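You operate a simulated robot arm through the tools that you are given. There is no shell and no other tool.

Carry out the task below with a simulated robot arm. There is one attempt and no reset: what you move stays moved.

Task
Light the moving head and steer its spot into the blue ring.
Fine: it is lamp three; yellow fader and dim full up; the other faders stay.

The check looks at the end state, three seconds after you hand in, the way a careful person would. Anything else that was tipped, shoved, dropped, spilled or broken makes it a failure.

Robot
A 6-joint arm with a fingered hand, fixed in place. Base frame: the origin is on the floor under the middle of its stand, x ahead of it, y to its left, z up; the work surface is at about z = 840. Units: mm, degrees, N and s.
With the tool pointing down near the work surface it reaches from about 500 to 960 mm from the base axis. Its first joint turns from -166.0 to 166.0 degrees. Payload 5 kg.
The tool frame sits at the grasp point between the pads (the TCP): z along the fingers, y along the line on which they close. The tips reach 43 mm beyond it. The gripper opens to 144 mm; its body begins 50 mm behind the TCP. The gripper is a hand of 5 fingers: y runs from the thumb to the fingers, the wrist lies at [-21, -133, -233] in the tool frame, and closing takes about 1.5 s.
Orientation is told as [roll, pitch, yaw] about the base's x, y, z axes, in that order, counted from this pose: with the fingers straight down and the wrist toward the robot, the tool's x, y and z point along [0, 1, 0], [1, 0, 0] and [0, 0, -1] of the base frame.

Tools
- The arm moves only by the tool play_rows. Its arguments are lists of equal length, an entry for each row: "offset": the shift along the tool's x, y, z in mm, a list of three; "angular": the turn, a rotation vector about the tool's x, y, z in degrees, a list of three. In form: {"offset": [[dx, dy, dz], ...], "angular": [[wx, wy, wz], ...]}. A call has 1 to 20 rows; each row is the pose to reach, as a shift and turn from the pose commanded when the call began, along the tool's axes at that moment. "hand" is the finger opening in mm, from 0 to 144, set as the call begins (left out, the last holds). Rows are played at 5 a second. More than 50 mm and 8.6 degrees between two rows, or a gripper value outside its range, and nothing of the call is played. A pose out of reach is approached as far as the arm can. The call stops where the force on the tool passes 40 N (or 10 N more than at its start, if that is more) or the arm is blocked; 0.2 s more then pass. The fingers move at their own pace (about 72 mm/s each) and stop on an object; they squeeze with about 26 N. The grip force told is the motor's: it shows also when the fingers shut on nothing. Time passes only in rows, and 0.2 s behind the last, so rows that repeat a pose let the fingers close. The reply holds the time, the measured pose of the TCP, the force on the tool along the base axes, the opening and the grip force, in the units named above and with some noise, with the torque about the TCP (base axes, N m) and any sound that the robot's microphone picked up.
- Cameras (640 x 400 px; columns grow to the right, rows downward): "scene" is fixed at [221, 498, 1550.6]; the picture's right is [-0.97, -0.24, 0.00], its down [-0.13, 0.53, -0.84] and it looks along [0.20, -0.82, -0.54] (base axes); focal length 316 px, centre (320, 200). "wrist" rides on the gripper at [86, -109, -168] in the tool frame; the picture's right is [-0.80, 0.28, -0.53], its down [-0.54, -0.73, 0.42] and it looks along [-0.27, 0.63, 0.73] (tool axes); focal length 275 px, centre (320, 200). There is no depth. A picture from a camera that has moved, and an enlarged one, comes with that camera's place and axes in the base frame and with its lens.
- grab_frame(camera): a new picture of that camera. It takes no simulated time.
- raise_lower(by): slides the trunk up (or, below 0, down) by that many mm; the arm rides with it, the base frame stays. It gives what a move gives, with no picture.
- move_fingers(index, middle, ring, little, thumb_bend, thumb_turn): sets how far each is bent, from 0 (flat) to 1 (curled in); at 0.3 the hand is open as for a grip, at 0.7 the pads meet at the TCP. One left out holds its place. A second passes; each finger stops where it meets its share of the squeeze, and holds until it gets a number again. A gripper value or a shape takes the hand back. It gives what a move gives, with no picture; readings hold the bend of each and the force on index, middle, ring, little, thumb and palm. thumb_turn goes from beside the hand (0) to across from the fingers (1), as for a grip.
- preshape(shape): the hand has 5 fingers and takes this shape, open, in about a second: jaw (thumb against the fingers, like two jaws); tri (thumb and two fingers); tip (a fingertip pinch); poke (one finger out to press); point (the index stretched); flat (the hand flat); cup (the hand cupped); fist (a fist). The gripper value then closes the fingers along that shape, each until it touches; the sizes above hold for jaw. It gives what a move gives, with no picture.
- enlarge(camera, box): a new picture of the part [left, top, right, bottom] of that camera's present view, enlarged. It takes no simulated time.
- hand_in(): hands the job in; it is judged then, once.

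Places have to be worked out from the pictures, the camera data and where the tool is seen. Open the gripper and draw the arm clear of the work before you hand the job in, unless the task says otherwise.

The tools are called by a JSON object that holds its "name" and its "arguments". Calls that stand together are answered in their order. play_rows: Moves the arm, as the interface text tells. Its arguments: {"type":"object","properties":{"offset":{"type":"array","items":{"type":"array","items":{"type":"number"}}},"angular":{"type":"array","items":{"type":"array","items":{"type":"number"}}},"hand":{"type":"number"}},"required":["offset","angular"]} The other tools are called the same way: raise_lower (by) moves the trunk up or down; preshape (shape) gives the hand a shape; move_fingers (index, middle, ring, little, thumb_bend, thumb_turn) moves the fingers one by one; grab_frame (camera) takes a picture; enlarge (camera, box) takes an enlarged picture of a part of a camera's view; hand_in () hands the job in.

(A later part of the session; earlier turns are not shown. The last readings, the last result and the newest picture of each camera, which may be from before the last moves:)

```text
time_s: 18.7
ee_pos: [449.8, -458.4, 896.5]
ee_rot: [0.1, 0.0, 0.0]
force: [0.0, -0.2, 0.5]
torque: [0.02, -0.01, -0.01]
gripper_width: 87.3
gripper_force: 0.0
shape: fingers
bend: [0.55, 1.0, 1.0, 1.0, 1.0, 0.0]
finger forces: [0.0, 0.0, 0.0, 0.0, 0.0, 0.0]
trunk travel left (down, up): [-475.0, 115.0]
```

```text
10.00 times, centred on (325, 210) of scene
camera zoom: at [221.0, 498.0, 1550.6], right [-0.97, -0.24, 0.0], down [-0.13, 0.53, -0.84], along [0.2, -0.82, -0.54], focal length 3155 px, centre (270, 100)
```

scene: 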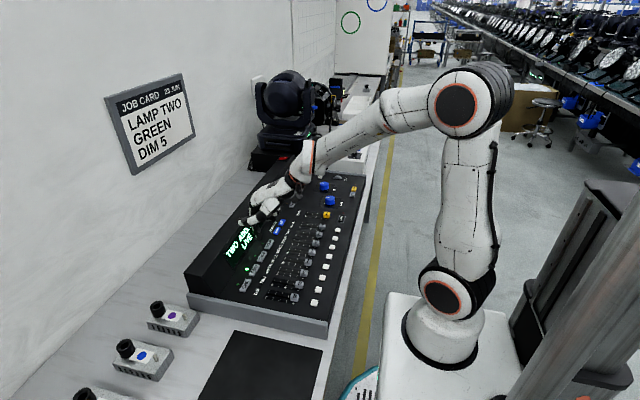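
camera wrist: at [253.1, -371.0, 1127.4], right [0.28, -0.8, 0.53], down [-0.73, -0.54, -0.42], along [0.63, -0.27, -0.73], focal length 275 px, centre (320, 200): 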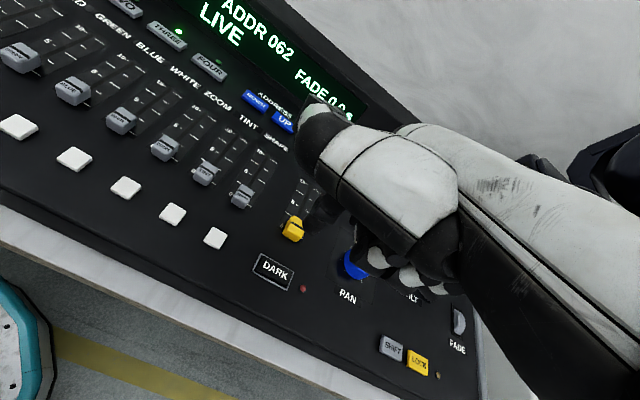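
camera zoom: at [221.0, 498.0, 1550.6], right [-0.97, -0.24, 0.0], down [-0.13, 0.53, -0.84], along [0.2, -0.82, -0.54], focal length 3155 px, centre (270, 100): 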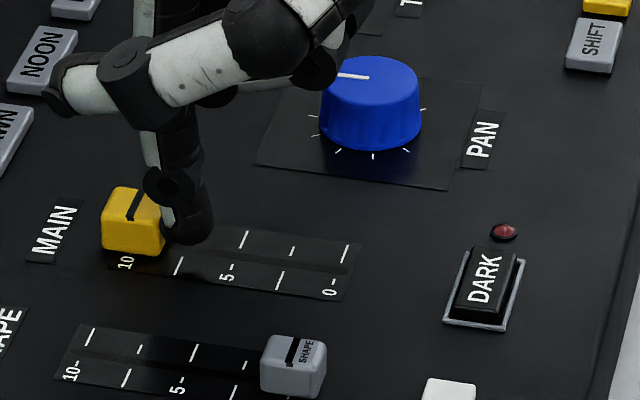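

Still no stop force; I'll push further in 1 mm steps until the end stop is felt.

{"name": "play_rows", "arguments": {"offset": [[0, 1, 0], [0, 2, 0], [0, 3, 0], [0, 4, 0], [0, 4, 0]], "angular": [[0, 0, 0], [0, 0, 0], [0, 0, 0], [0, 0, 0], [0, 0, 0]]}}

{"name": "enlarge", "arguments": {"camera": "scene", "box": [300, 190, 350, 230]}}

```text
time_s: 19.9
ee_pos: [455.3, -457.6, 897.5]
ee_rot: [0.0, 0.0, -0.1]
force: [-3.6, 0.5, 0.5]
torque: [0.03, 0.01, -0.02]
gripper_width: 87.8
gripper_force: 0.9
shape: fingers
bend: [0.57, 1.0, 1.0, 1.0, 1.0, 0.0]
finger forces: [2.7, 0.0, 0.0, 0.0, 0.1, 0.0]
trunk travel left (down, up): [-475.0, 115.0]
```

```text
10.00 times, centred on (325, 210) of scene
camera zoom: at [221.0, 498.0, 1550.6], right [-0.97, -0.24, 0.0], down [-0.13, 0.53, -0.84], along [0.2, -0.82, -0.54], focal length 3155 px, centre (270, 100)
```

zoom: 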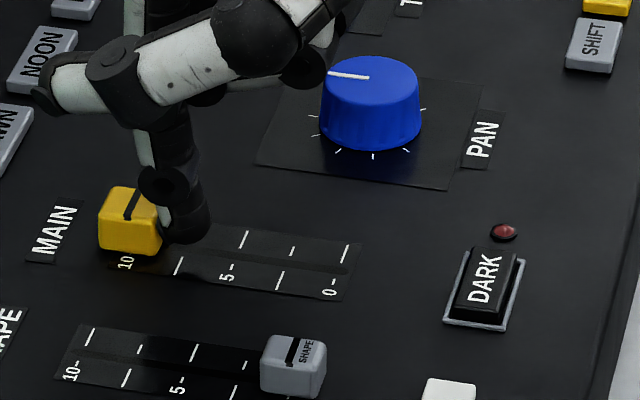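

Finger force 2.7 N and -3.6 N in x show the end stop: MAIN is full up. I'll back off and lift 100 mm.

{"name": "play_rows", "arguments": {"offset": [[0, -5, 0], [0, -12, 0], [0, -12, -30], [0, -12, -65], [0, -12, -100], [0, -12, -100]], "angular": [[0, 0, 0], [0, 0, 0], [0, 0, 0], [0, 0, 0], [0, 0, 0], [0, 0, 0]]}}

{"name": "enlarge", "arguments": {"camera": "scene", "box": [230, 60, 390, 240]}}

```text
time_s: 21.3
ee_pos: [443.7, -458.5, 997.2]
ee_rot: [0.0, 0.0, -0.2]
force: [0.1, 0.3, -0.1]
torque: [0.01, 0.0, 0.01]
gripper_width: 87.2
gripper_force: 0.1
shape: fingers
bend: [0.55, 1.0, 1.0, 1.0, 1.0, 0.0]
finger forces: [0.1, 0.1, 0.0, 0.0, 0.1, 0.1]
trunk travel left (down, up): [-475.0, 115.0]
```

```text
2.22 times, centred on (310, 150) of scene
camera zoom: at [221.0, 498.0, 1550.6], right [-0.97, -0.24, 0.0], down [-0.13, 0.53, -0.84], along [0.2, -0.82, -0.54], focal length 701 px, centre (342, 311)
```

zoom: 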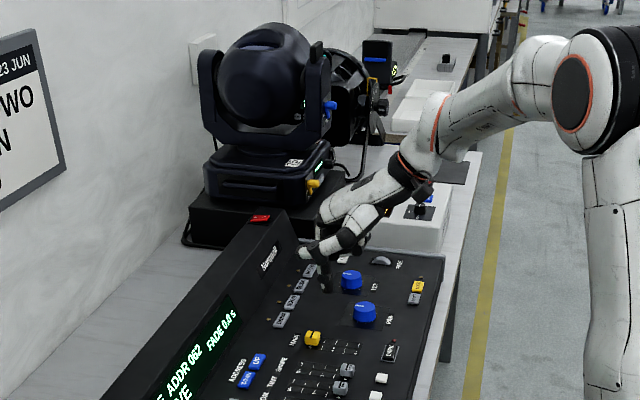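

MAIN stays at the top. Now I'll move toward the DIM fader while yawing the hand 90° so that the wrist sits within reach, hovering about z=960.

{"name": "play_rows", "arguments": {"offset": [[30, -3, 0], [60, -6, 0], [91, -10, 0], [121, -13, 0], [151, -16, 0], [182, -20, 0], [212, -23, 5], [242, -26, 10], [273, -30, 15], [303, -33, 22], [334, -37, 30], [364, -40, 38], [364, -40, 38]], "angular": [[0, 0, -7.5], [0, 0, -15], [0, 0, -22.5], [0, 0, -30], [0, 0, -37.5], [0, 0, -45], [0, 0, -52.5], [0, 0, -60], [0, 0, -67.5], [0, 0, -75], [0, 0, -82.5], [0, 0, -90], [0, 0, -90]]}}

{"name": "grab_frame", "arguments": {"camera": "scene"}}

{"name": "grab_frame", "arguments": {"camera": "wrist"}}

{"name": "enlarge", "arguments": {"camera": "scene", "box": [250, 230, 350, 310]}}

```text
time_s: 24.1
ee_pos: [403.5, -93.2, 958.8]
ee_rot: [0.0, 0.0, 90.0]
force: [0.0, 0.6, 0.1]
torque: [0.01, 0.01, -0.02]
gripper_width: 87.3
gripper_force: 0.0
shape: fingers
bend: [0.55, 1.0, 1.0, 1.0, 1.0, 0.0]
finger forces: [0.1, 0.0, 0.0, 0.1, 0.0, 0.1]
trunk travel left (down, up): [-475.0, 115.0]
```

```text
taken
```

scene: 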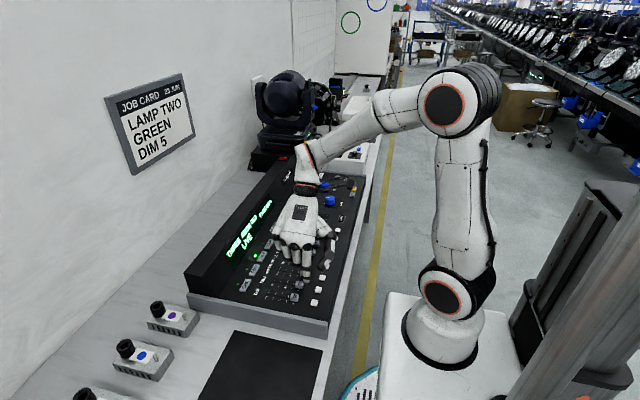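

```text
taken
camera wrist: at [317.5, -202.9, 1126.4], right [0.8, 0.28, 0.53], down [0.54, -0.73, -0.42], along [0.27, 0.63, -0.73], focal length 275 px, centre (320, 200)
```

wrist: 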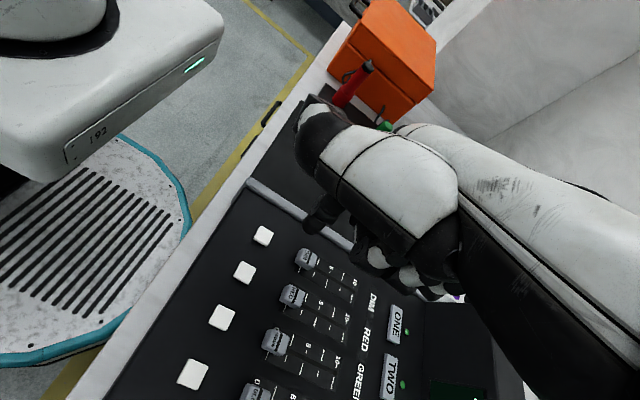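

```text
5.00 times, centred on (300, 270) of scene
camera zoom: at [221.0, 498.0, 1550.6], right [-0.97, -0.24, 0.0], down [-0.13, 0.53, -0.84], along [0.2, -0.82, -0.54], focal length 1578 px, centre (420, -150)
```

zoom: 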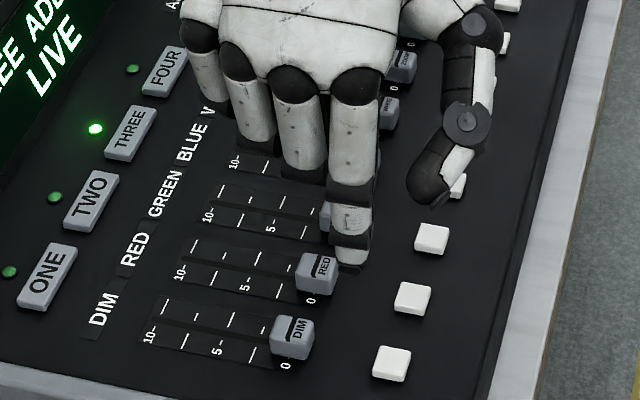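

DIM's cap is at about (430, -57) and its white key at about (371, -57); the tip is over the gap between them. I'll nudge 2 mm forward and lower to about z=858.

{"name": "play_rows", "arguments": {"offset": [[-2, 0, 15], [-2, 0, 30], [-2, 0, 45], [-2, 0, 58], [-2, 0, 58]], "angular": [[0, 0, 0], [0, 0, 0], [0, 0, 0], [0, 0, 0], [0, 0, 0]]}}

{"name": "enlarge", "arguments": {"camera": "scene", "box": [260, 240, 340, 310]}}

{"name": "enlarge", "arguments": {"camera": "wrist", "box": [200, 150, 400, 320]}}

```text
time_s: 25.3
ee_pos: [405.5, -93.3, 900.4]
ee_rot: [0.1, 0.0, 90.0]
force: [0.2, -0.2, 1.1]
torque: [0.01, -0.01, 0.01]
gripper_width: 87.3
gripper_force: 0.1
shape: fingers
bend: [0.55, 1.0, 1.0, 1.0, 1.0, 0.0]
finger forces: [0.0, 0.0, 0.1, 0.0, 0.1, 0.0]
trunk travel left (down, up): [-475.0, 115.0]
```

```text
5.71 times, centred on (300, 275) of scene
camera zoom: at [221.0, 498.0, 1550.6], right [-0.97, -0.24, 0.0], down [-0.13, 0.53, -0.84], along [0.2, -0.82, -0.54], focal length 1803 px, centre (434, -229)
```

zoom: 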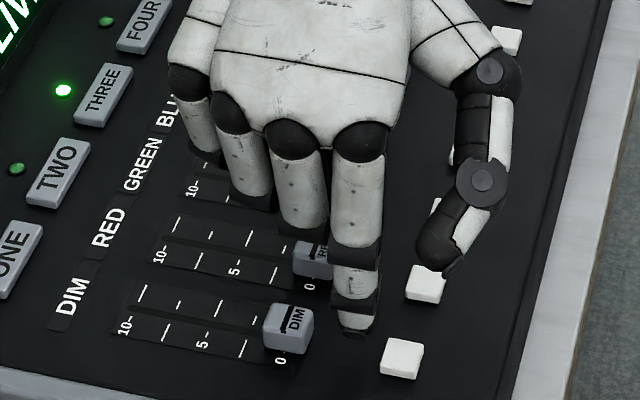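

```text
2.35 times, centred on (300, 235) of wrist
camera zoom: at [319.1, -203.6, 1067.7], right [0.8, 0.28, 0.53], down [0.54, -0.73, -0.42], along [0.27, 0.63, -0.73], focal length 648 px, centre (367, 118)
```

zoom: 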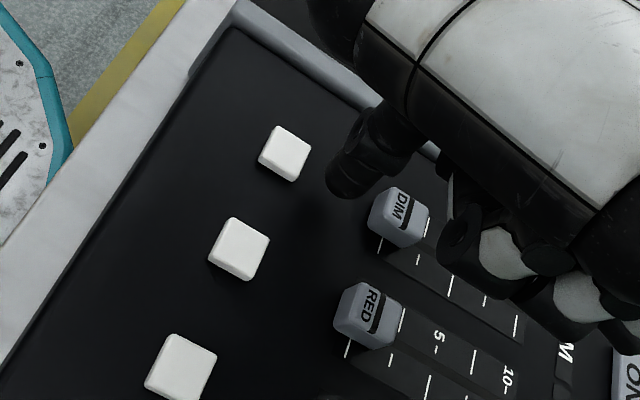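

The finger is aligned midway between cap and white key. I'll lower 6 mm and push +x (tool -x) by 60 mm.

{"name": "play_rows", "arguments": {"offset": [[0, 0, 3], [0, 0, 6], [-6, 0, 6], [-12, 0, 6], [-18, 0, 6], [-24, 0, 6], [-30, 0, 6], [-36, 0, 6], [-42, 0, 6], [-48, 0, 6], [-54, 0, 6], [-60, 0, 6], [-60, 0, 6]], "angular": [[0, 0, 0], [0, 0, 0], [0, 0, 0], [0, 0, 0], [0, 0, 0], [0, 0, 0], [0, 0, 0], [0, 0, 0], [0, 0, 0], [0, 0, 0], [0, 0, 0], [0, 0, 0], [0, 0, 0]]}}

{"name": "enlarge", "arguments": {"camera": "scene", "box": [250, 240, 330, 310]}}

{"name": "enlarge", "arguments": {"camera": "wrist", "box": [200, 150, 400, 320]}}

```text
time_s: 28.1
ee_pos: [465.4, -92.8, 893.8]
ee_rot: [0.0, 0.0, 90.0]
force: [1.2, 1.0, 0.7]
torque: [-0.01, 0.02, -0.02]
gripper_width: 86.8
gripper_force: 0.1
shape: fingers
bend: [0.55, 1.0, 1.0, 1.0, 1.0, 0.0]
finger forces: [0.0, 0.0, 0.0, 0.0, 0.0, 0.1]
trunk travel left (down, up): [-475.0, 115.0]
```

```text
5.71 times, centred on (290, 275) of scene
camera zoom: at [221.0, 498.0, 1550.6], right [-0.97, -0.24, 0.0], down [-0.13, 0.53, -0.84], along [0.2, -0.82, -0.54], focal length 1803 px, centre (491, -229)
```

zoom: 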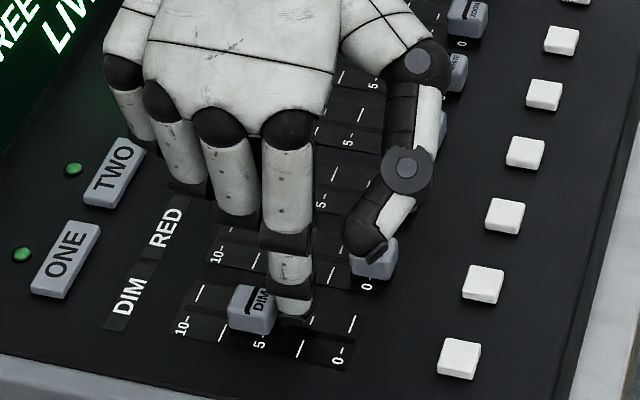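

```text
2.35 times, centred on (300, 235) of wrist
camera zoom: at [379.4, -202.9, 1061.5], right [0.8, 0.28, 0.53], down [0.54, -0.73, -0.42], along [0.27, 0.63, -0.73], focal length 648 px, centre (367, 118)
```

zoom: 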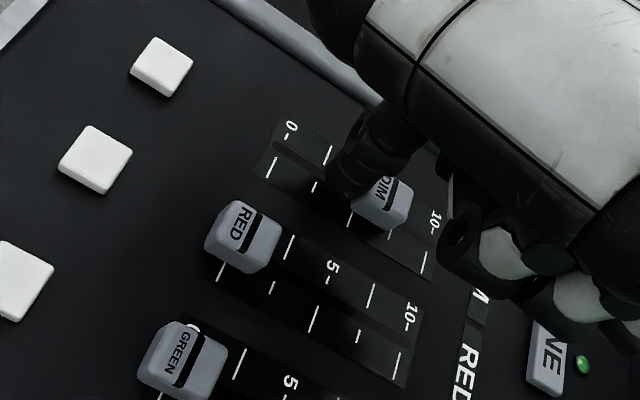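

DIM is at about 6 and moving freely. I'll push another 24 mm and then the final bit carefully.

{"name": "play_rows", "arguments": {"offset": [[-6, 0, 0], [-12, 0, 0], [-18, 0, 0], [-24, 0, 0], [-27, 0, 0], [-27, 0, 0]], "angular": [[0, 0, 0], [0, 0, 0], [0, 0, 0], [0, 0, 0], [0, 0, 0], [0, 0, 0]]}}

{"name": "enlarge", "arguments": {"camera": "scene", "box": [250, 250, 310, 300]}}

```text
time_s: 29.5
ee_pos: [492.6, -94.0, 894.3]
ee_rot: [-0.1, 0.0, 90.0]
force: [-0.2, -0.7, -0.4]
torque: [-0.01, 0.01, 0.02]
gripper_width: 87.2
gripper_force: 0.1
shape: fingers
bend: [0.55, 1.0, 1.0, 1.0, 1.0, 0.0]
finger forces: [0.0, 0.0, 0.0, 0.1, 0.1, 0.0]
trunk travel left (down, up): [-475.0, 115.0]
```

```text
8.00 times, centred on (280, 275) of scene
camera zoom: at [221.0, 498.0, 1550.6], right [-0.97, -0.24, 0.0], down [-0.13, 0.53, -0.84], along [0.2, -0.82, -0.54], focal length 2524 px, centre (640, -400)
```

zoom: 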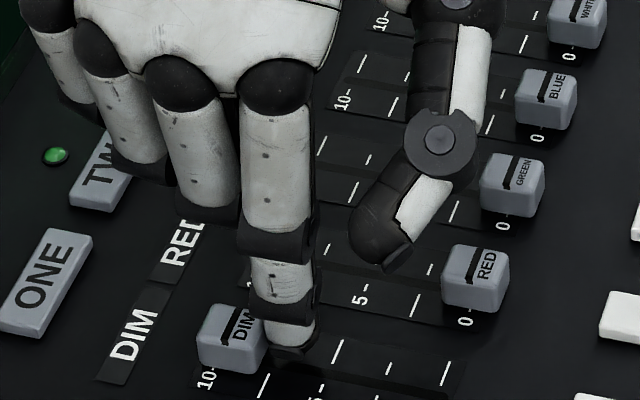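

Close to 10. I'll continue in 1–2 mm steps until the end stop is felt.

{"name": "play_rows", "arguments": {"offset": [[-2, 0, 0], [-3, 0, 0], [-4, 0, 0], [-5, 0, 0], [-6, 0, 0], [-6, 0, 0]], "angular": [[0, 0, 0], [0, 0, 0], [0, 0, 0], [0, 0, 0], [0, 0, 0], [0, 0, 0]]}}

{"name": "enlarge", "arguments": {"camera": "scene", "box": [250, 250, 310, 300]}}

```text
time_s: 30.9
ee_pos: [498.2, -93.9, 894.2]
ee_rot: [0.0, 0.1, 90.0]
force: [0.3, 0.2, -0.3]
torque: [0.01, -0.06, -0.01]
gripper_width: 87.0
gripper_force: 0.1
shape: fingers
bend: [0.55, 1.0, 1.0, 1.0, 1.0, 0.0]
finger forces: [0.0, 0.0, 0.0, 0.0, 0.0, 0.0]
trunk travel left (down, up): [-475.0, 115.0]
```

```text
8.00 times, centred on (280, 275) of scene
camera zoom: at [221.0, 498.0, 1550.6], right [-0.97, -0.24, 0.0], down [-0.13, 0.53, -0.84], along [0.2, -0.82, -0.54], focal length 2524 px, centre (640, -400)
```

zoom: 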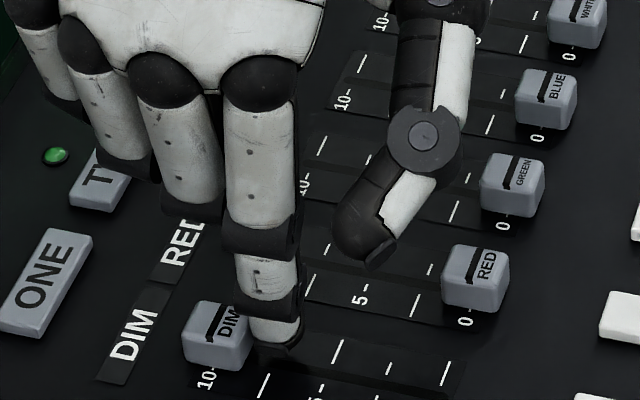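

{"name": "play_rows", "arguments": {"offset": [[-1, 0, 0], [-2, 0, 0], [-3, 0, 0], [-3, 0, 0]], "angular": [[0, 0, 0], [0, 0, 0], [0, 0, 0], [0, 0, 0]]}}

{"name": "enlarge", "arguments": {"camera": "scene", "box": [250, 250, 310, 300]}}

```text
time_s: 31.9
ee_pos: [501.3, -93.7, 893.3]
ee_rot: [0.0, 0.0, 90.0]
force: [-3.3, -0.3, 0.5]
torque: [0.0, 0.07, 0.09]
gripper_width: 87.1
gripper_force: 2.0
shape: fingers
bend: [0.55, 1.0, 1.0, 1.0, 1.0, 0.0]
finger forces: [2.3, 0.0, 0.0, 0.0, 0.0, 0.0]
trunk travel left (down, up): [-475.0, 115.0]
```

```text
8.00 times, centred on (280, 275) of scene
camera zoom: at [221.0, 498.0, 1550.6], right [-0.97, -0.24, 0.0], down [-0.13, 0.53, -0.84], along [0.2, -0.82, -0.54], focal length 2524 px, centre (640, -400)
```

zoom: 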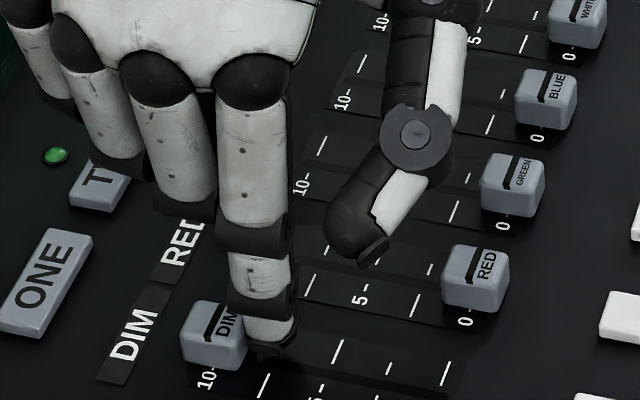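

End stop felt (−3.3 N): DIM is full up. I'll back off, lift, and look for the spot.

{"name": "play_rows", "arguments": {"offset": [[5, 0, 0], [10, 0, 0], [10, 0, -40], [10, 0, -80], [10, 0, -120], [10, 0, -120]], "angular": [[0, 0, 0], [0, 0, 0], [0, 0, 0], [0, 0, 0], [0, 0, 0], [0, 0, 0]]}}

{"name": "grab_frame", "arguments": {"camera": "scene"}}

{"name": "enlarge", "arguments": {"camera": "scene", "box": [230, 0, 430, 160]}}

{"name": "enlarge", "arguments": {"camera": "scene", "box": [180, 150, 380, 340]}}

```text
time_s: 33.3
ee_pos: [490.6, -94.5, 1014.9]
ee_rot: [0.0, -0.1, 89.9]
force: [0.1, 0.8, -0.1]
torque: [-0.03, 0.01, 0.01]
gripper_width: 87.2
gripper_force: 0.1
shape: fingers
bend: [0.55, 1.0, 1.0, 1.0, 1.0, 0.0]
finger forces: [0.0, 0.0, 0.1, 0.1, 0.0, 0.1]
trunk travel left (down, up): [-475.0, 115.0]
```

```text
taken
```

scene: 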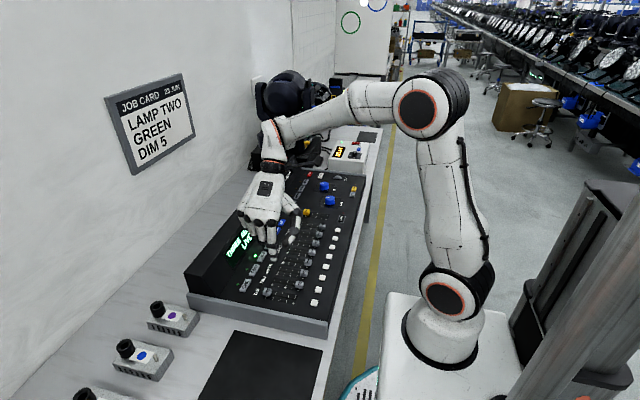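

```text
2.50 times, centred on (330, 80) of scene
camera zoom: at [221.0, 498.0, 1550.6], right [-0.97, -0.24, 0.0], down [-0.13, 0.53, -0.84], along [0.2, -0.82, -0.54], focal length 789 px, centre (295, 500)
```

zoom: 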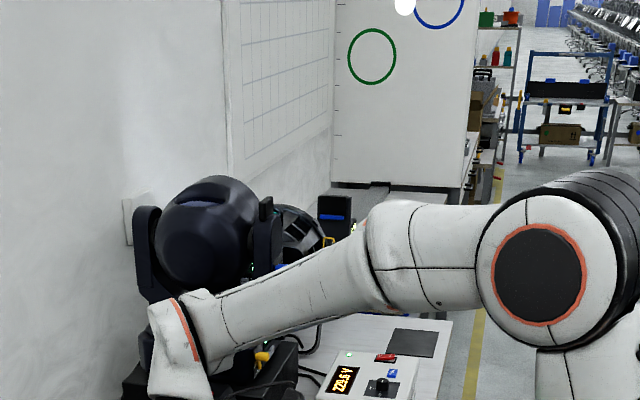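

```text
2.11 times, centred on (280, 245) of scene
camera zoom: at [221.0, 498.0, 1550.6], right [-0.97, -0.24, 0.0], down [-0.13, 0.53, -0.84], along [0.2, -0.82, -0.54], focal length 664 px, centre (404, 105)
```

zoom: 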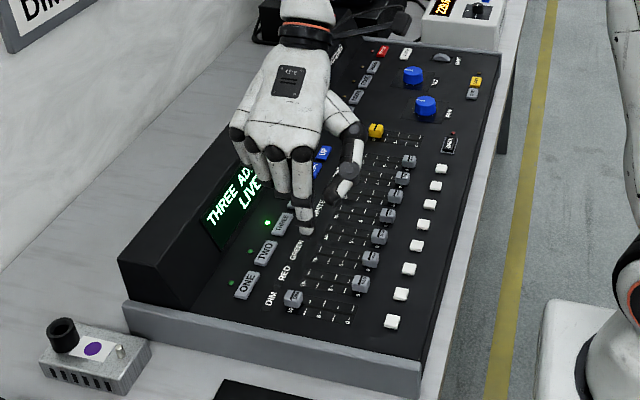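

The lamp is lit: a white spot shows at the top edge just left of the blue ring, so it needs to shift about 120 mm toward -x at the wall. Before turning knobs, I'll check whether the pan/tilt lock levers are free.

{"name": "enlarge", "arguments": {"camera": "scene", "box": [300, 130, 330, 150]}}

{"name": "enlarge", "arguments": {"camera": "scene", "box": [295, 90, 345, 125]}}

{"name": "enlarge", "arguments": {"camera": "scene", "box": [330, 0, 410, 50]}}

```text
16.00 times, centred on (315, 140) of scene
camera zoom: at [221.0, 498.0, 1550.6], right [-0.97, -0.24, 0.0], down [-0.13, 0.53, -0.84], along [0.2, -0.82, -0.54], focal length 5048 px, centre (400, 1160)
```

zoom: 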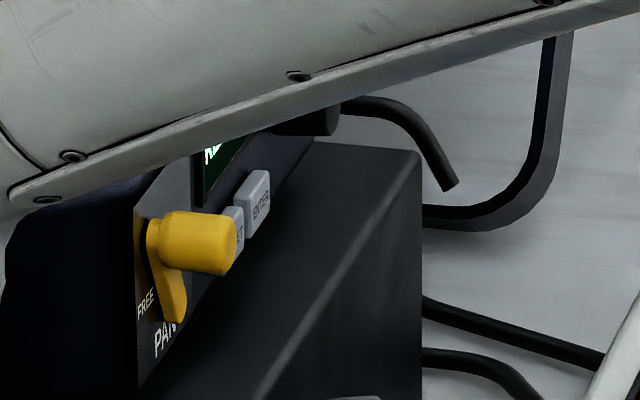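

```text
11.43 times, centred on (320, 108) of scene
camera zoom: at [221.0, 498.0, 1550.6], right [-0.97, -0.24, 0.0], down [-0.13, 0.53, -0.84], along [0.2, -0.82, -0.54], focal length 3606 px, centre (320, 1257)
```

zoom: 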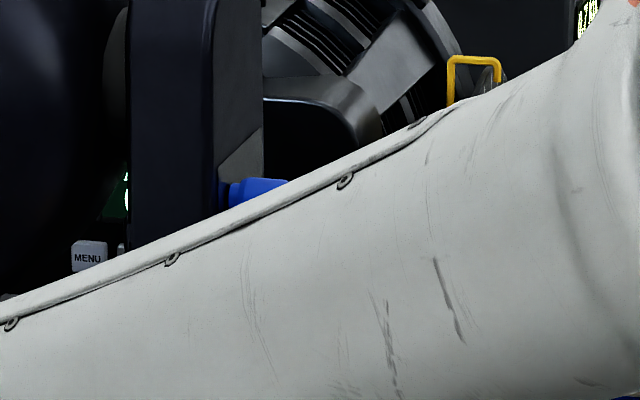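

```text
8.00 times, centred on (370, 25) of scene
camera zoom: at [221.0, 498.0, 1550.6], right [-0.97, -0.24, 0.0], down [-0.13, 0.53, -0.84], along [0.2, -0.82, -0.54], focal length 2524 px, centre (-80, 1600)
```

zoom: 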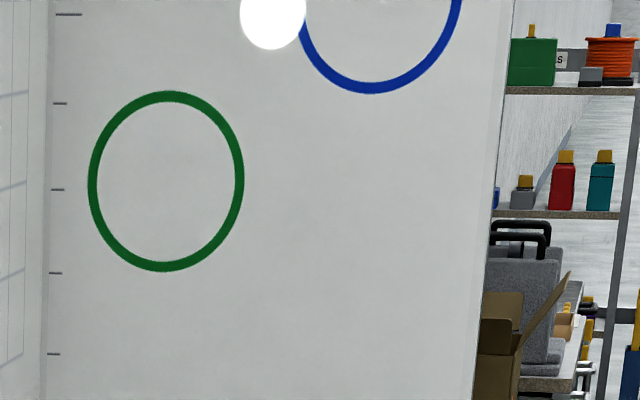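

The spot centre is about 105 px left of the ring centre and its height nearly matches; the PAN lever's tip points at FREE. I'll swing back to yaw 0 above the PAN knob at about (438, -546).

{"name": "play_rows", "arguments": {"offset": [[4, -38, 0], [9, -75, 0], [13, -113, 0], [17, -150, 0], [22, -188, 0], [26, -226, 0], [30, -263, 0], [35, -301, 0], [39, -338, 0], [43, -376, 0], [48, -413, 0], [52, -451, 0], [52, -451, 0]], "angular": [[0, 0, 7.5], [0, 0, 15], [0, 0, 22.5], [0, 0, 30], [0, 0, 37.5], [0, 0, 45], [0, 0, 52.5], [0, 0, 60], [0, 0, 67.5], [0, 0, 75], [0, 0, 82.5], [0, 0, 90], [0, 0, 90]]}}

{"name": "preshape", "arguments": {"shape": "tri"}}

{"name": "grab_frame", "arguments": {"camera": "wrist"}}

{"name": "enlarge", "arguments": {"camera": "scene", "box": [270, 110, 390, 220]}}

```text
time_s: 36.1
ee_pos: [438.5, -545.6, 1015.2]
ee_rot: [-0.2, 0.0, 0.0]
force: [0.6, -0.2, 0.5]
torque: [0.02, -0.03, 0.03]
gripper_width: 86.8
gripper_force: 0.0
shape: fingers
bend: [0.55, 1.0, 1.0, 1.0, 1.0, 0.0]
finger forces: [0.0, 0.0, 0.0, 0.0, 0.0, 0.1]
trunk travel left (down, up): [-475.0, 115.0]
```

```text
time_s: 37.0
ee_pos: [439.2, -543.9, 1014.7]
ee_rot: [0.0, 0.0, 0.0]
force: [-0.8, 1.3, -0.9]
torque: [-0.02, 0.02, -0.01]
gripper_width: 143.5
gripper_force: 0.0
shape: tri
bend: [0.3, 0.3, 0.99, 0.99, 0.3, 0.97]
finger forces: [0.0, 0.0, 0.0, 0.0, 0.1, 0.0]
trunk travel left (down, up): [-475.0, 115.0]
```

```text
taken
camera wrist: at [330.6, -459.7, 1181.8], right [0.28, -0.8, 0.53], down [-0.73, -0.54, -0.42], along [0.63, -0.27, -0.73], focal length 275 px, centre (320, 200)
```

wrist: 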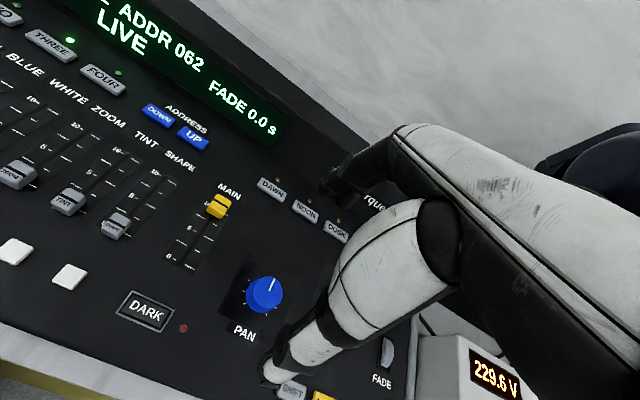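

```text
3.64 times, centred on (330, 165) of scene
camera zoom: at [221.0, 498.0, 1550.6], right [-0.97, -0.24, 0.0], down [-0.13, 0.53, -0.84], along [0.2, -0.82, -0.54], focal length 1147 px, centre (284, 327)
```

zoom: 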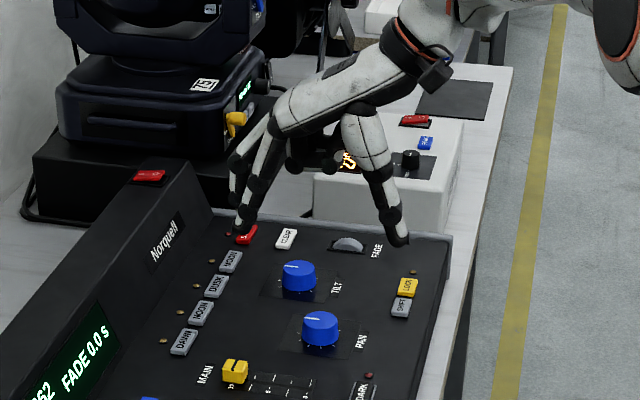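

The PAN knob estimate averages about (436, -549, top 868). I'll narrow the opening to 80 mm and lower to z=935, then check the alignment.

{"name": "play_rows", "arguments": {"offset": [[-1, -1, 20], [-3, -2, 40], [-4, -2, 60], [-4, -2, 80], [-4, -2, 80], [-4, -2, 80]], "angular": [[0, 0, 0], [0, 0, 0], [0, 0, 0], [0, 0, 0], [0, 0, 0], [0, 0, 0]], "hand": 80}}

{"name": "grab_frame", "arguments": {"camera": "wrist"}}

{"name": "enlarge", "arguments": {"camera": "scene", "box": [300, 160, 380, 220]}}

```text
time_s: 38.4
ee_pos: [437.2, -549.4, 935.1]
ee_rot: [-0.1, 0.0, -0.1]
force: [0.0, 1.0, 0.1]
torque: [0.0, 0.04, -0.04]
gripper_width: 80.4
gripper_force: 0.1
shape: tri
bend: [0.74, 0.42, 0.99, 0.99, 0.67, 1.0]
finger forces: [0.0, 0.1, 0.0, 0.1, 0.0, 0.0]
trunk travel left (down, up): [-475.0, 115.0]
```

```text
taken
camera wrist: at [328.9, -463.6, 1101.5], right [0.28, -0.8, 0.53], down [-0.73, -0.54, -0.42], along [0.63, -0.27, -0.73], focal length 275 px, centre (320, 200)
```

wrist: 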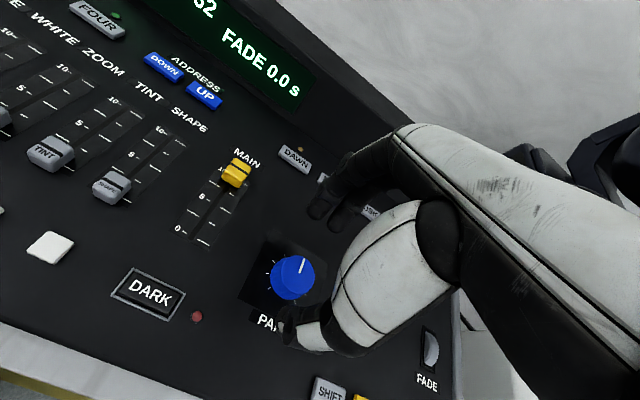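

```text
6.67 times, centred on (340, 190) of scene
camera zoom: at [221.0, 498.0, 1550.6], right [-0.97, -0.24, 0.0], down [-0.13, 0.53, -0.84], along [0.2, -0.82, -0.54], focal length 2103 px, centre (187, 267)
```

zoom: 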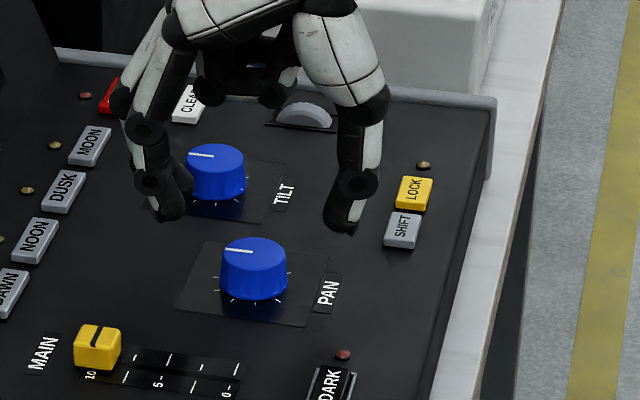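

{"name": "enlarge", "arguments": {"camera": "wrist", "box": [230, 130, 430, 370]}}

{"name": "enlarge", "arguments": {"camera": "scene", "box": [310, 160, 350, 200]}}

```text
1.67 times, centred on (330, 250) of wrist
camera zoom: at [328.9, -463.6, 1101.5], right [0.28, -0.8, 0.53], down [-0.73, -0.54, -0.42], along [0.63, -0.27, -0.73], focal length 459 px, centre (303, 117)
```

zoom: 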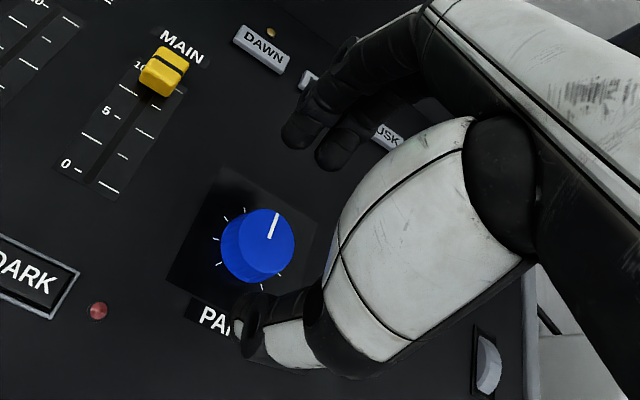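

```text
10.00 times, centred on (330, 180) of scene
camera zoom: at [221.0, 498.0, 1550.6], right [-0.97, -0.24, 0.0], down [-0.13, 0.53, -0.84], along [0.2, -0.82, -0.54], focal length 3155 px, centre (220, 400)
```

zoom: 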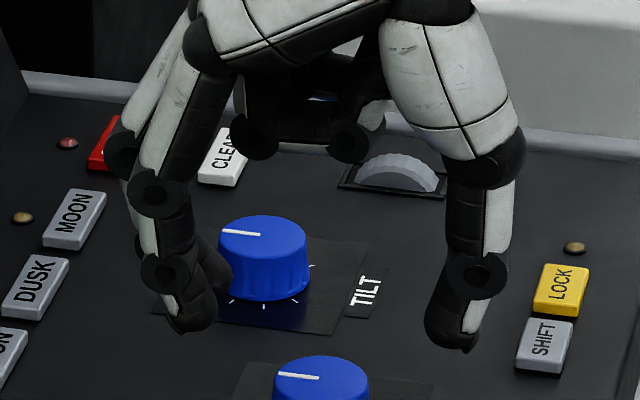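

Using the same camera geometry, thumb tip (382, -552), index tip (488, -545) and knob (437, -557) are nicely centred. I'll descend 34 mm so the tips straddle the knob.

{"name": "play_rows", "arguments": {"offset": [[0, 0, 9], [0, 0, 18], [0, 0, 26], [0, 0, 34], [0, 0, 34]], "angular": [[0, 0, 0], [0, 0, 0], [0, 0, 0], [0, 0, 0], [0, 0, 0]]}}

{"name": "enlarge", "arguments": {"camera": "wrist", "box": [230, 130, 430, 370]}}

{"name": "enlarge", "arguments": {"camera": "scene", "box": [310, 170, 360, 210]}}

```text
time_s: 39.6
ee_pos: [436.6, -547.9, 901.1]
ee_rot: [0.0, 0.0, 0.0]
force: [-0.1, 1.2, -0.6]
torque: [0.01, -0.04, 0.01]
gripper_width: 80.4
gripper_force: 0.1
shape: tri
bend: [0.74, 0.42, 0.99, 0.99, 0.67, 1.0]
finger forces: [0.1, 0.0, 0.0, 0.0, 0.0, 0.0]
trunk travel left (down, up): [-475.0, 115.0]
```

```text
1.67 times, centred on (330, 250) of wrist
camera zoom: at [328.4, -463.3, 1067.7], right [0.28, -0.8, 0.53], down [-0.73, -0.54, -0.42], along [0.63, -0.27, -0.73], focal length 459 px, centre (303, 117)
```

zoom: 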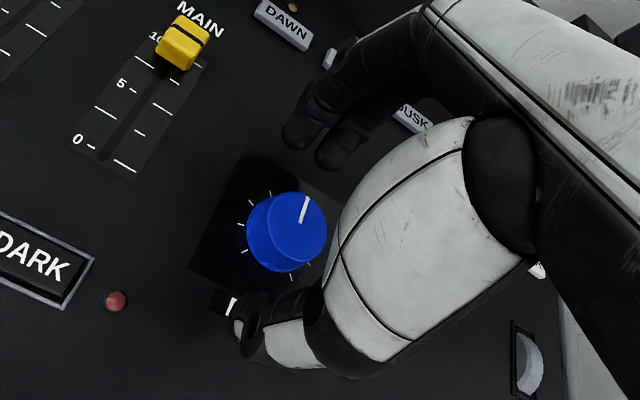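

```text
10.00 times, centred on (335, 190) of scene
camera zoom: at [221.0, 498.0, 1550.6], right [-0.97, -0.24, 0.0], down [-0.13, 0.53, -0.84], along [0.2, -0.82, -0.54], focal length 3155 px, centre (170, 300)
```

zoom: 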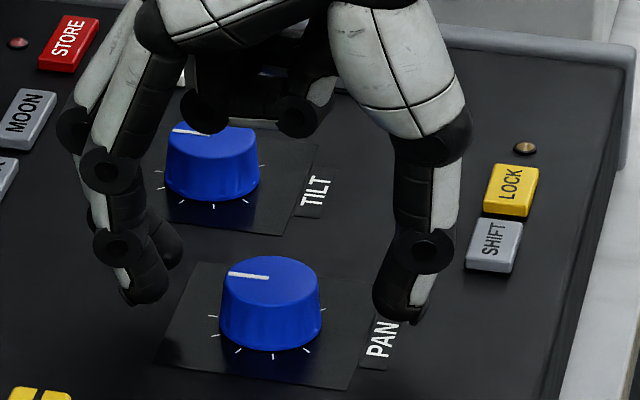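

Knob (435, -554) sits between the thumb (y≈-551) and fingers (y≈-544 to -572). I'll lower 3 mm more and close on the knob.

{"name": "play_rows", "arguments": {"offset": [[0, 0, 3], [0, 0, 3]], "angular": [[0, 0, 0], [0, 0, 0]]}}

{"name": "play_rows", "arguments": {"offset": [[0, 0, 0], [0, 0, 0], [0, 0, 0], [0, 0, 0], [0, 0, 0], [0, 0, 0]], "angular": [[0, 0, 0], [0, 0, 0], [0, 0, 0], [0, 0, 0], [0, 0, 0], [0, 0, 0]], "hand": 30}}

{"name": "enlarge", "arguments": {"camera": "wrist", "box": [230, 130, 430, 370]}}

{"name": "enlarge", "arguments": {"camera": "scene", "box": [310, 170, 360, 210]}}

{"name": "enlarge", "arguments": {"camera": "scene", "box": [330, 0, 410, 50]}}

```text
time_s: 40.2
ee_pos: [436.6, -549.8, 896.4]
ee_rot: [0.0, 0.0, -0.1]
force: [-0.4, 0.0, 0.0]
torque: [0.01, -0.01, 0.01]
gripper_width: 80.6
gripper_force: 0.2
shape: tri
bend: [0.74, 0.42, 0.99, 0.99, 0.67, 1.0]
finger forces: [0.1, 0.0, 0.1, 0.0, 0.1, 0.1]
trunk travel left (down, up): [-475.0, 115.0]
```

```text
time_s: 41.6
ee_pos: [437.1, -549.0, 896.2]
ee_rot: [-0.1, 0.0, 0.0]
force: [4.2, 0.0, 2.8]
torque: [-0.08, -0.19, 0.01]
gripper_width: 31.2
gripper_force: 0.0
shape: tri
bend: [0.73, 0.56, 0.99, 0.99, 0.74, 1.0]
finger forces: [0.0, 4.8, 0.0, 0.0, 0.1, 0.0]
trunk travel left (down, up): [-475.0, 115.0]
```

```text
1.67 times, centred on (330, 250) of wrist
camera zoom: at [328.7, -463.0, 1064.9], right [0.28, -0.8, 0.53], down [-0.73, -0.54, -0.42], along [0.63, -0.27, -0.73], focal length 459 px, centre (303, 117)
```

zoom: 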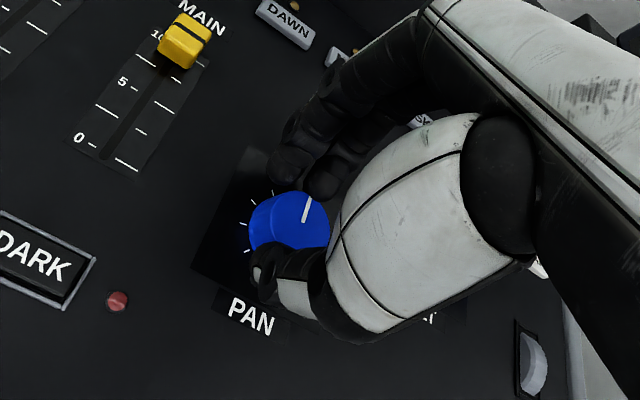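

```text
10.00 times, centred on (335, 190) of scene
camera zoom: at [221.0, 498.0, 1550.6], right [-0.97, -0.24, 0.0], down [-0.13, 0.53, -0.84], along [0.2, -0.82, -0.54], focal length 3155 px, centre (170, 300)
```

zoom: 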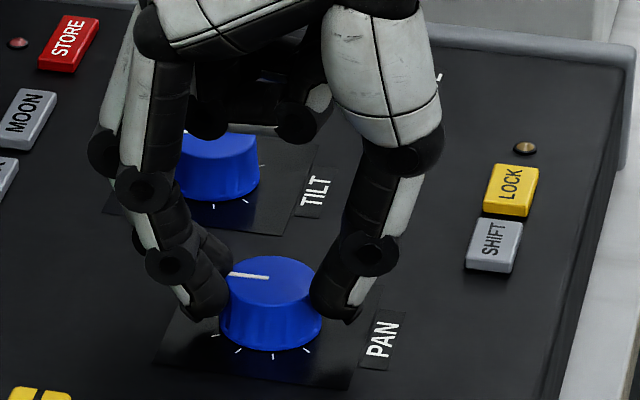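

```text
8.00 times, centred on (370, 25) of scene
camera zoom: at [221.0, 498.0, 1550.6], right [-0.97, -0.24, 0.0], down [-0.13, 0.53, -0.84], along [0.2, -0.82, -0.54], focal length 2524 px, centre (-80, 1600)
```

zoom: 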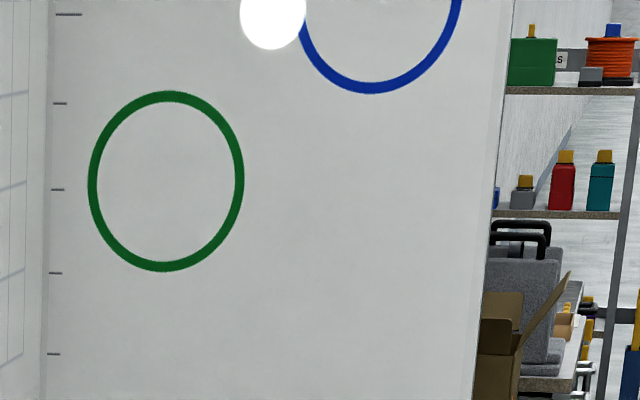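

Only the middle finger presses (4.8 N) so far; I'll close fully so thumb and fingers grip the knob.

{"name": "play_rows", "arguments": {"offset": [[0, 0, 0], [0, 0, 0], [0, 0, 0], [0, 0, 0], [0, 0, 0], [0, 0, 0]], "angular": [[0, 0, 0], [0, 0, 0], [0, 0, 0], [0, 0, 0], [0, 0, 0], [0, 0, 0]], "hand": 0}}

{"name": "enlarge", "arguments": {"camera": "scene", "box": [310, 170, 360, 210]}}

{"name": "enlarge", "arguments": {"camera": "wrist", "box": [230, 130, 430, 370]}}

{"name": "enlarge", "arguments": {"camera": "scene", "box": [330, 0, 410, 50]}}

```text
time_s: 43.0
ee_pos: [437.4, -547.8, 900.8]
ee_rot: [-0.2, -0.1, -0.1]
force: [-0.4, 7.6, 26.7]
torque: [0.22, -0.09, 0.0]
gripper_width: 22.5
gripper_force: 26.2
shape: tri
bend: [0.73, 0.57, 1.0, 1.0, 0.77, 1.0]
finger forces: [11.0, 17.6, 0.0, 0.0, 24.7, 0.0]
trunk travel left (down, up): [-475.0, 115.0]
```

```text
10.00 times, centred on (335, 190) of scene
camera zoom: at [221.0, 498.0, 1550.6], right [-0.97, -0.24, 0.0], down [-0.13, 0.53, -0.84], along [0.2, -0.82, -0.54], focal length 3155 px, centre (170, 300)
```

zoom: 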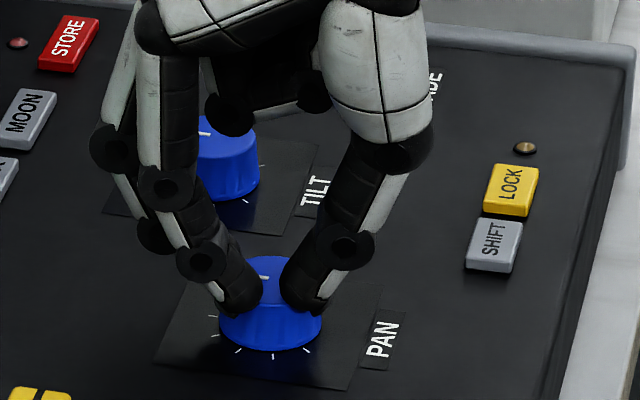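

```text
1.67 times, centred on (330, 250) of wrist
camera zoom: at [327.9, -461.6, 1067.2], right [0.28, -0.8, 0.54], down [-0.73, -0.54, -0.42], along [0.63, -0.27, -0.73], focal length 459 px, centre (303, 117)
```

zoom: 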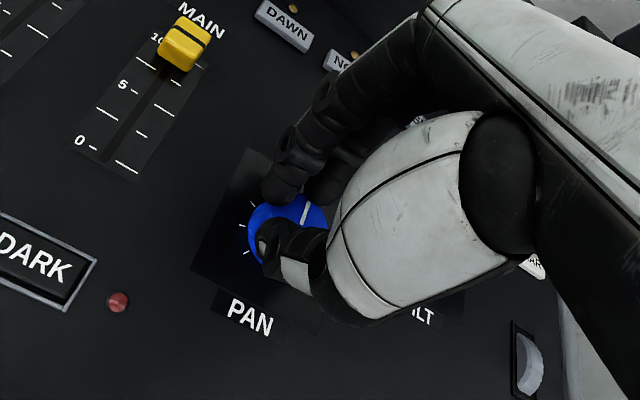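

```text
8.00 times, centred on (370, 25) of scene
camera zoom: at [221.0, 498.0, 1550.6], right [-0.97, -0.24, 0.0], down [-0.13, 0.53, -0.84], along [0.2, -0.82, -0.54], focal length 2524 px, centre (-80, 1600)
```

zoom: 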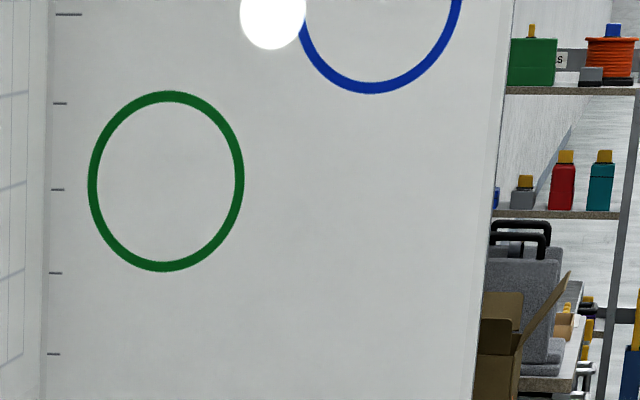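

The tips rode up onto the knob's top edge (26 N up, no side grip), so I need a deeper, more vertical grip. I'll open, lift 20 mm and shape the fingers individually.

{"name": "play_rows", "arguments": {"offset": [[0, 0, 0], [0, 0, 0], [0, 0, 0], [0, 0, 0], [0, 0, -10], [0, 0, -20], [0, 0, -20]], "angular": [[0, 0, 0], [0, 0, 0], [0, 0, 0], [0, 0, 0], [0, 0, 0], [0, 0, 0], [0, 0, 0]], "hand": 90}}

{"name": "move_fingers", "arguments": {"index": 0.5, "middle": 0.5, "ring": 1.0, "little": 1.0, "thumb_bend": 0.5, "thumb_turn": 1.0}}

{"name": "enlarge", "arguments": {"camera": "wrist", "box": [230, 130, 430, 370]}}

{"name": "enlarge", "arguments": {"camera": "scene", "box": [310, 160, 360, 200]}}

```text
time_s: 44.6
ee_pos: [438.2, -548.5, 916.4]
ee_rot: [0.0, -0.1, 0.0]
force: [0.2, 0.3, 0.1]
torque: [-0.03, 0.0, 0.01]
gripper_width: 89.5
gripper_force: 0.0
shape: tri
bend: [0.73, 0.4, 0.99, 0.99, 0.64, 1.0]
finger forces: [0.0, 0.0, 0.1, 0.0, 0.0, 0.0]
trunk travel left (down, up): [-475.0, 115.0]
```

```text
time_s: 45.6
ee_pos: [436.6, -549.0, 916.6]
ee_rot: [0.1, -0.1, -0.1]
force: [-0.6, -0.2, -0.6]
torque: [0.01, -0.02, 0.0]
gripper_width: 77.9
gripper_force: 0.0
shape: fingers
bend: [0.5, 0.5, 1.0, 1.0, 0.5, 1.0]
finger forces: [0.0, 0.1, 0.0, 0.1, 0.0, 0.0]
trunk travel left (down, up): [-475.0, 115.0]
```

```text
1.67 times, centred on (330, 250) of wrist
camera zoom: at [328.1, -463.3, 1084.6], right [0.28, -0.8, 0.53], down [-0.73, -0.54, -0.42], along [0.63, -0.27, -0.73], focal length 459 px, centre (303, 117)
```

zoom: 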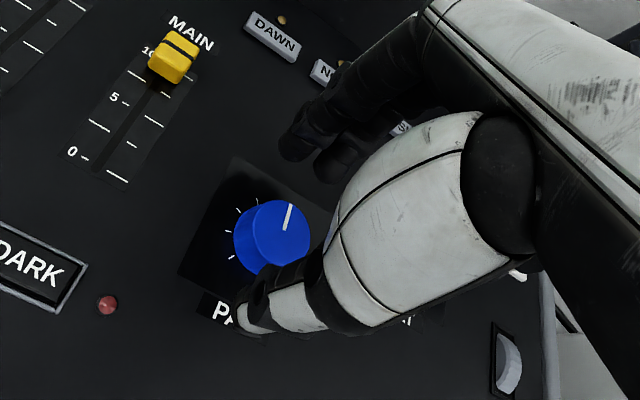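

```text
10.00 times, centred on (335, 180) of scene
camera zoom: at [221.0, 498.0, 1550.6], right [-0.97, -0.24, 0.0], down [-0.13, 0.53, -0.84], along [0.2, -0.82, -0.54], focal length 3155 px, centre (170, 400)
```

zoom: 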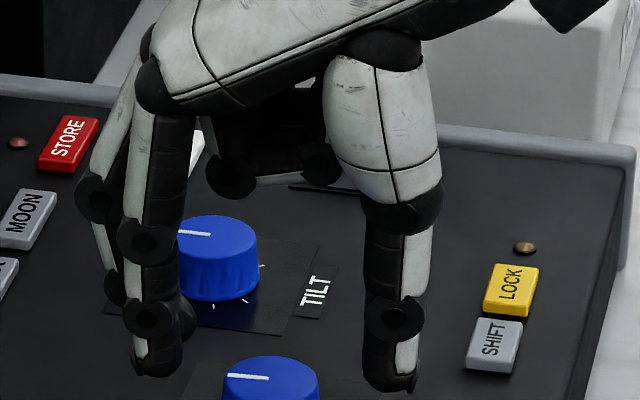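

Fingers and thumb now hang vertically, about 78 mm apart and centred on the knob. I'll lower 20 mm, then narrow.

{"name": "play_rows", "arguments": {"offset": [[0, 0, 7], [0, 0, 14], [0, 0, 20], [0, 0, 20]], "angular": [[0, 0, 0], [0, 0, 0], [0, 0, 0], [0, 0, 0]]}}

{"name": "move_fingers", "arguments": {"index": 0.55, "middle": 0.55, "thumb_bend": 0.55}}

{"name": "enlarge", "arguments": {"camera": "scene", "box": [310, 170, 360, 210]}}

{"name": "enlarge", "arguments": {"camera": "wrist", "box": [230, 130, 430, 370]}}

```text
time_s: 46.6
ee_pos: [436.4, -549.4, 896.8]
ee_rot: [0.0, 0.0, 0.0]
force: [0.4, 0.7, 0.0]
torque: [-0.01, 0.01, -0.02]
gripper_width: 77.5
gripper_force: 0.0
shape: fingers
bend: [0.5, 0.5, 1.0, 1.0, 0.5, 1.0]
finger forces: [0.0, 0.1, 0.1, 0.0, 0.0, 0.1]
trunk travel left (down, up): [-475.0, 115.0]
```

```text
time_s: 47.6
ee_pos: [436.7, -549.9, 896.5]
ee_rot: [0.0, -0.1, -0.2]
force: [-0.7, 0.4, 0.2]
torque: [-0.05, 0.03, 0.01]
gripper_width: 60.9
gripper_force: 0.0
shape: fingers
bend: [0.55, 0.55, 1.0, 1.0, 0.55, 1.0]
finger forces: [0.1, 0.0, 0.1, 0.1, 0.1, 0.1]
trunk travel left (down, up): [-475.0, 115.0]
```

```text
10.00 times, centred on (335, 190) of scene
camera zoom: at [221.0, 498.0, 1550.6], right [-0.97, -0.24, 0.0], down [-0.13, 0.53, -0.84], along [0.2, -0.82, -0.54], focal length 3155 px, centre (170, 300)
```

zoom: 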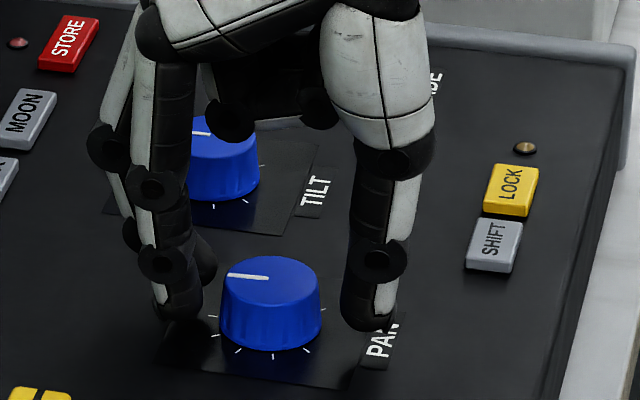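

```text
1.67 times, centred on (330, 250) of wrist
camera zoom: at [328.1, -463.4, 1064.5], right [0.28, -0.8, 0.53], down [-0.73, -0.54, -0.42], along [0.63, -0.27, -0.73], focal length 459 px, centre (303, 117)
```

zoom: 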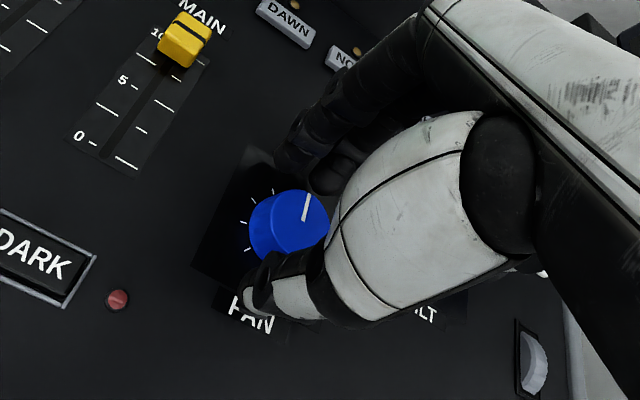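

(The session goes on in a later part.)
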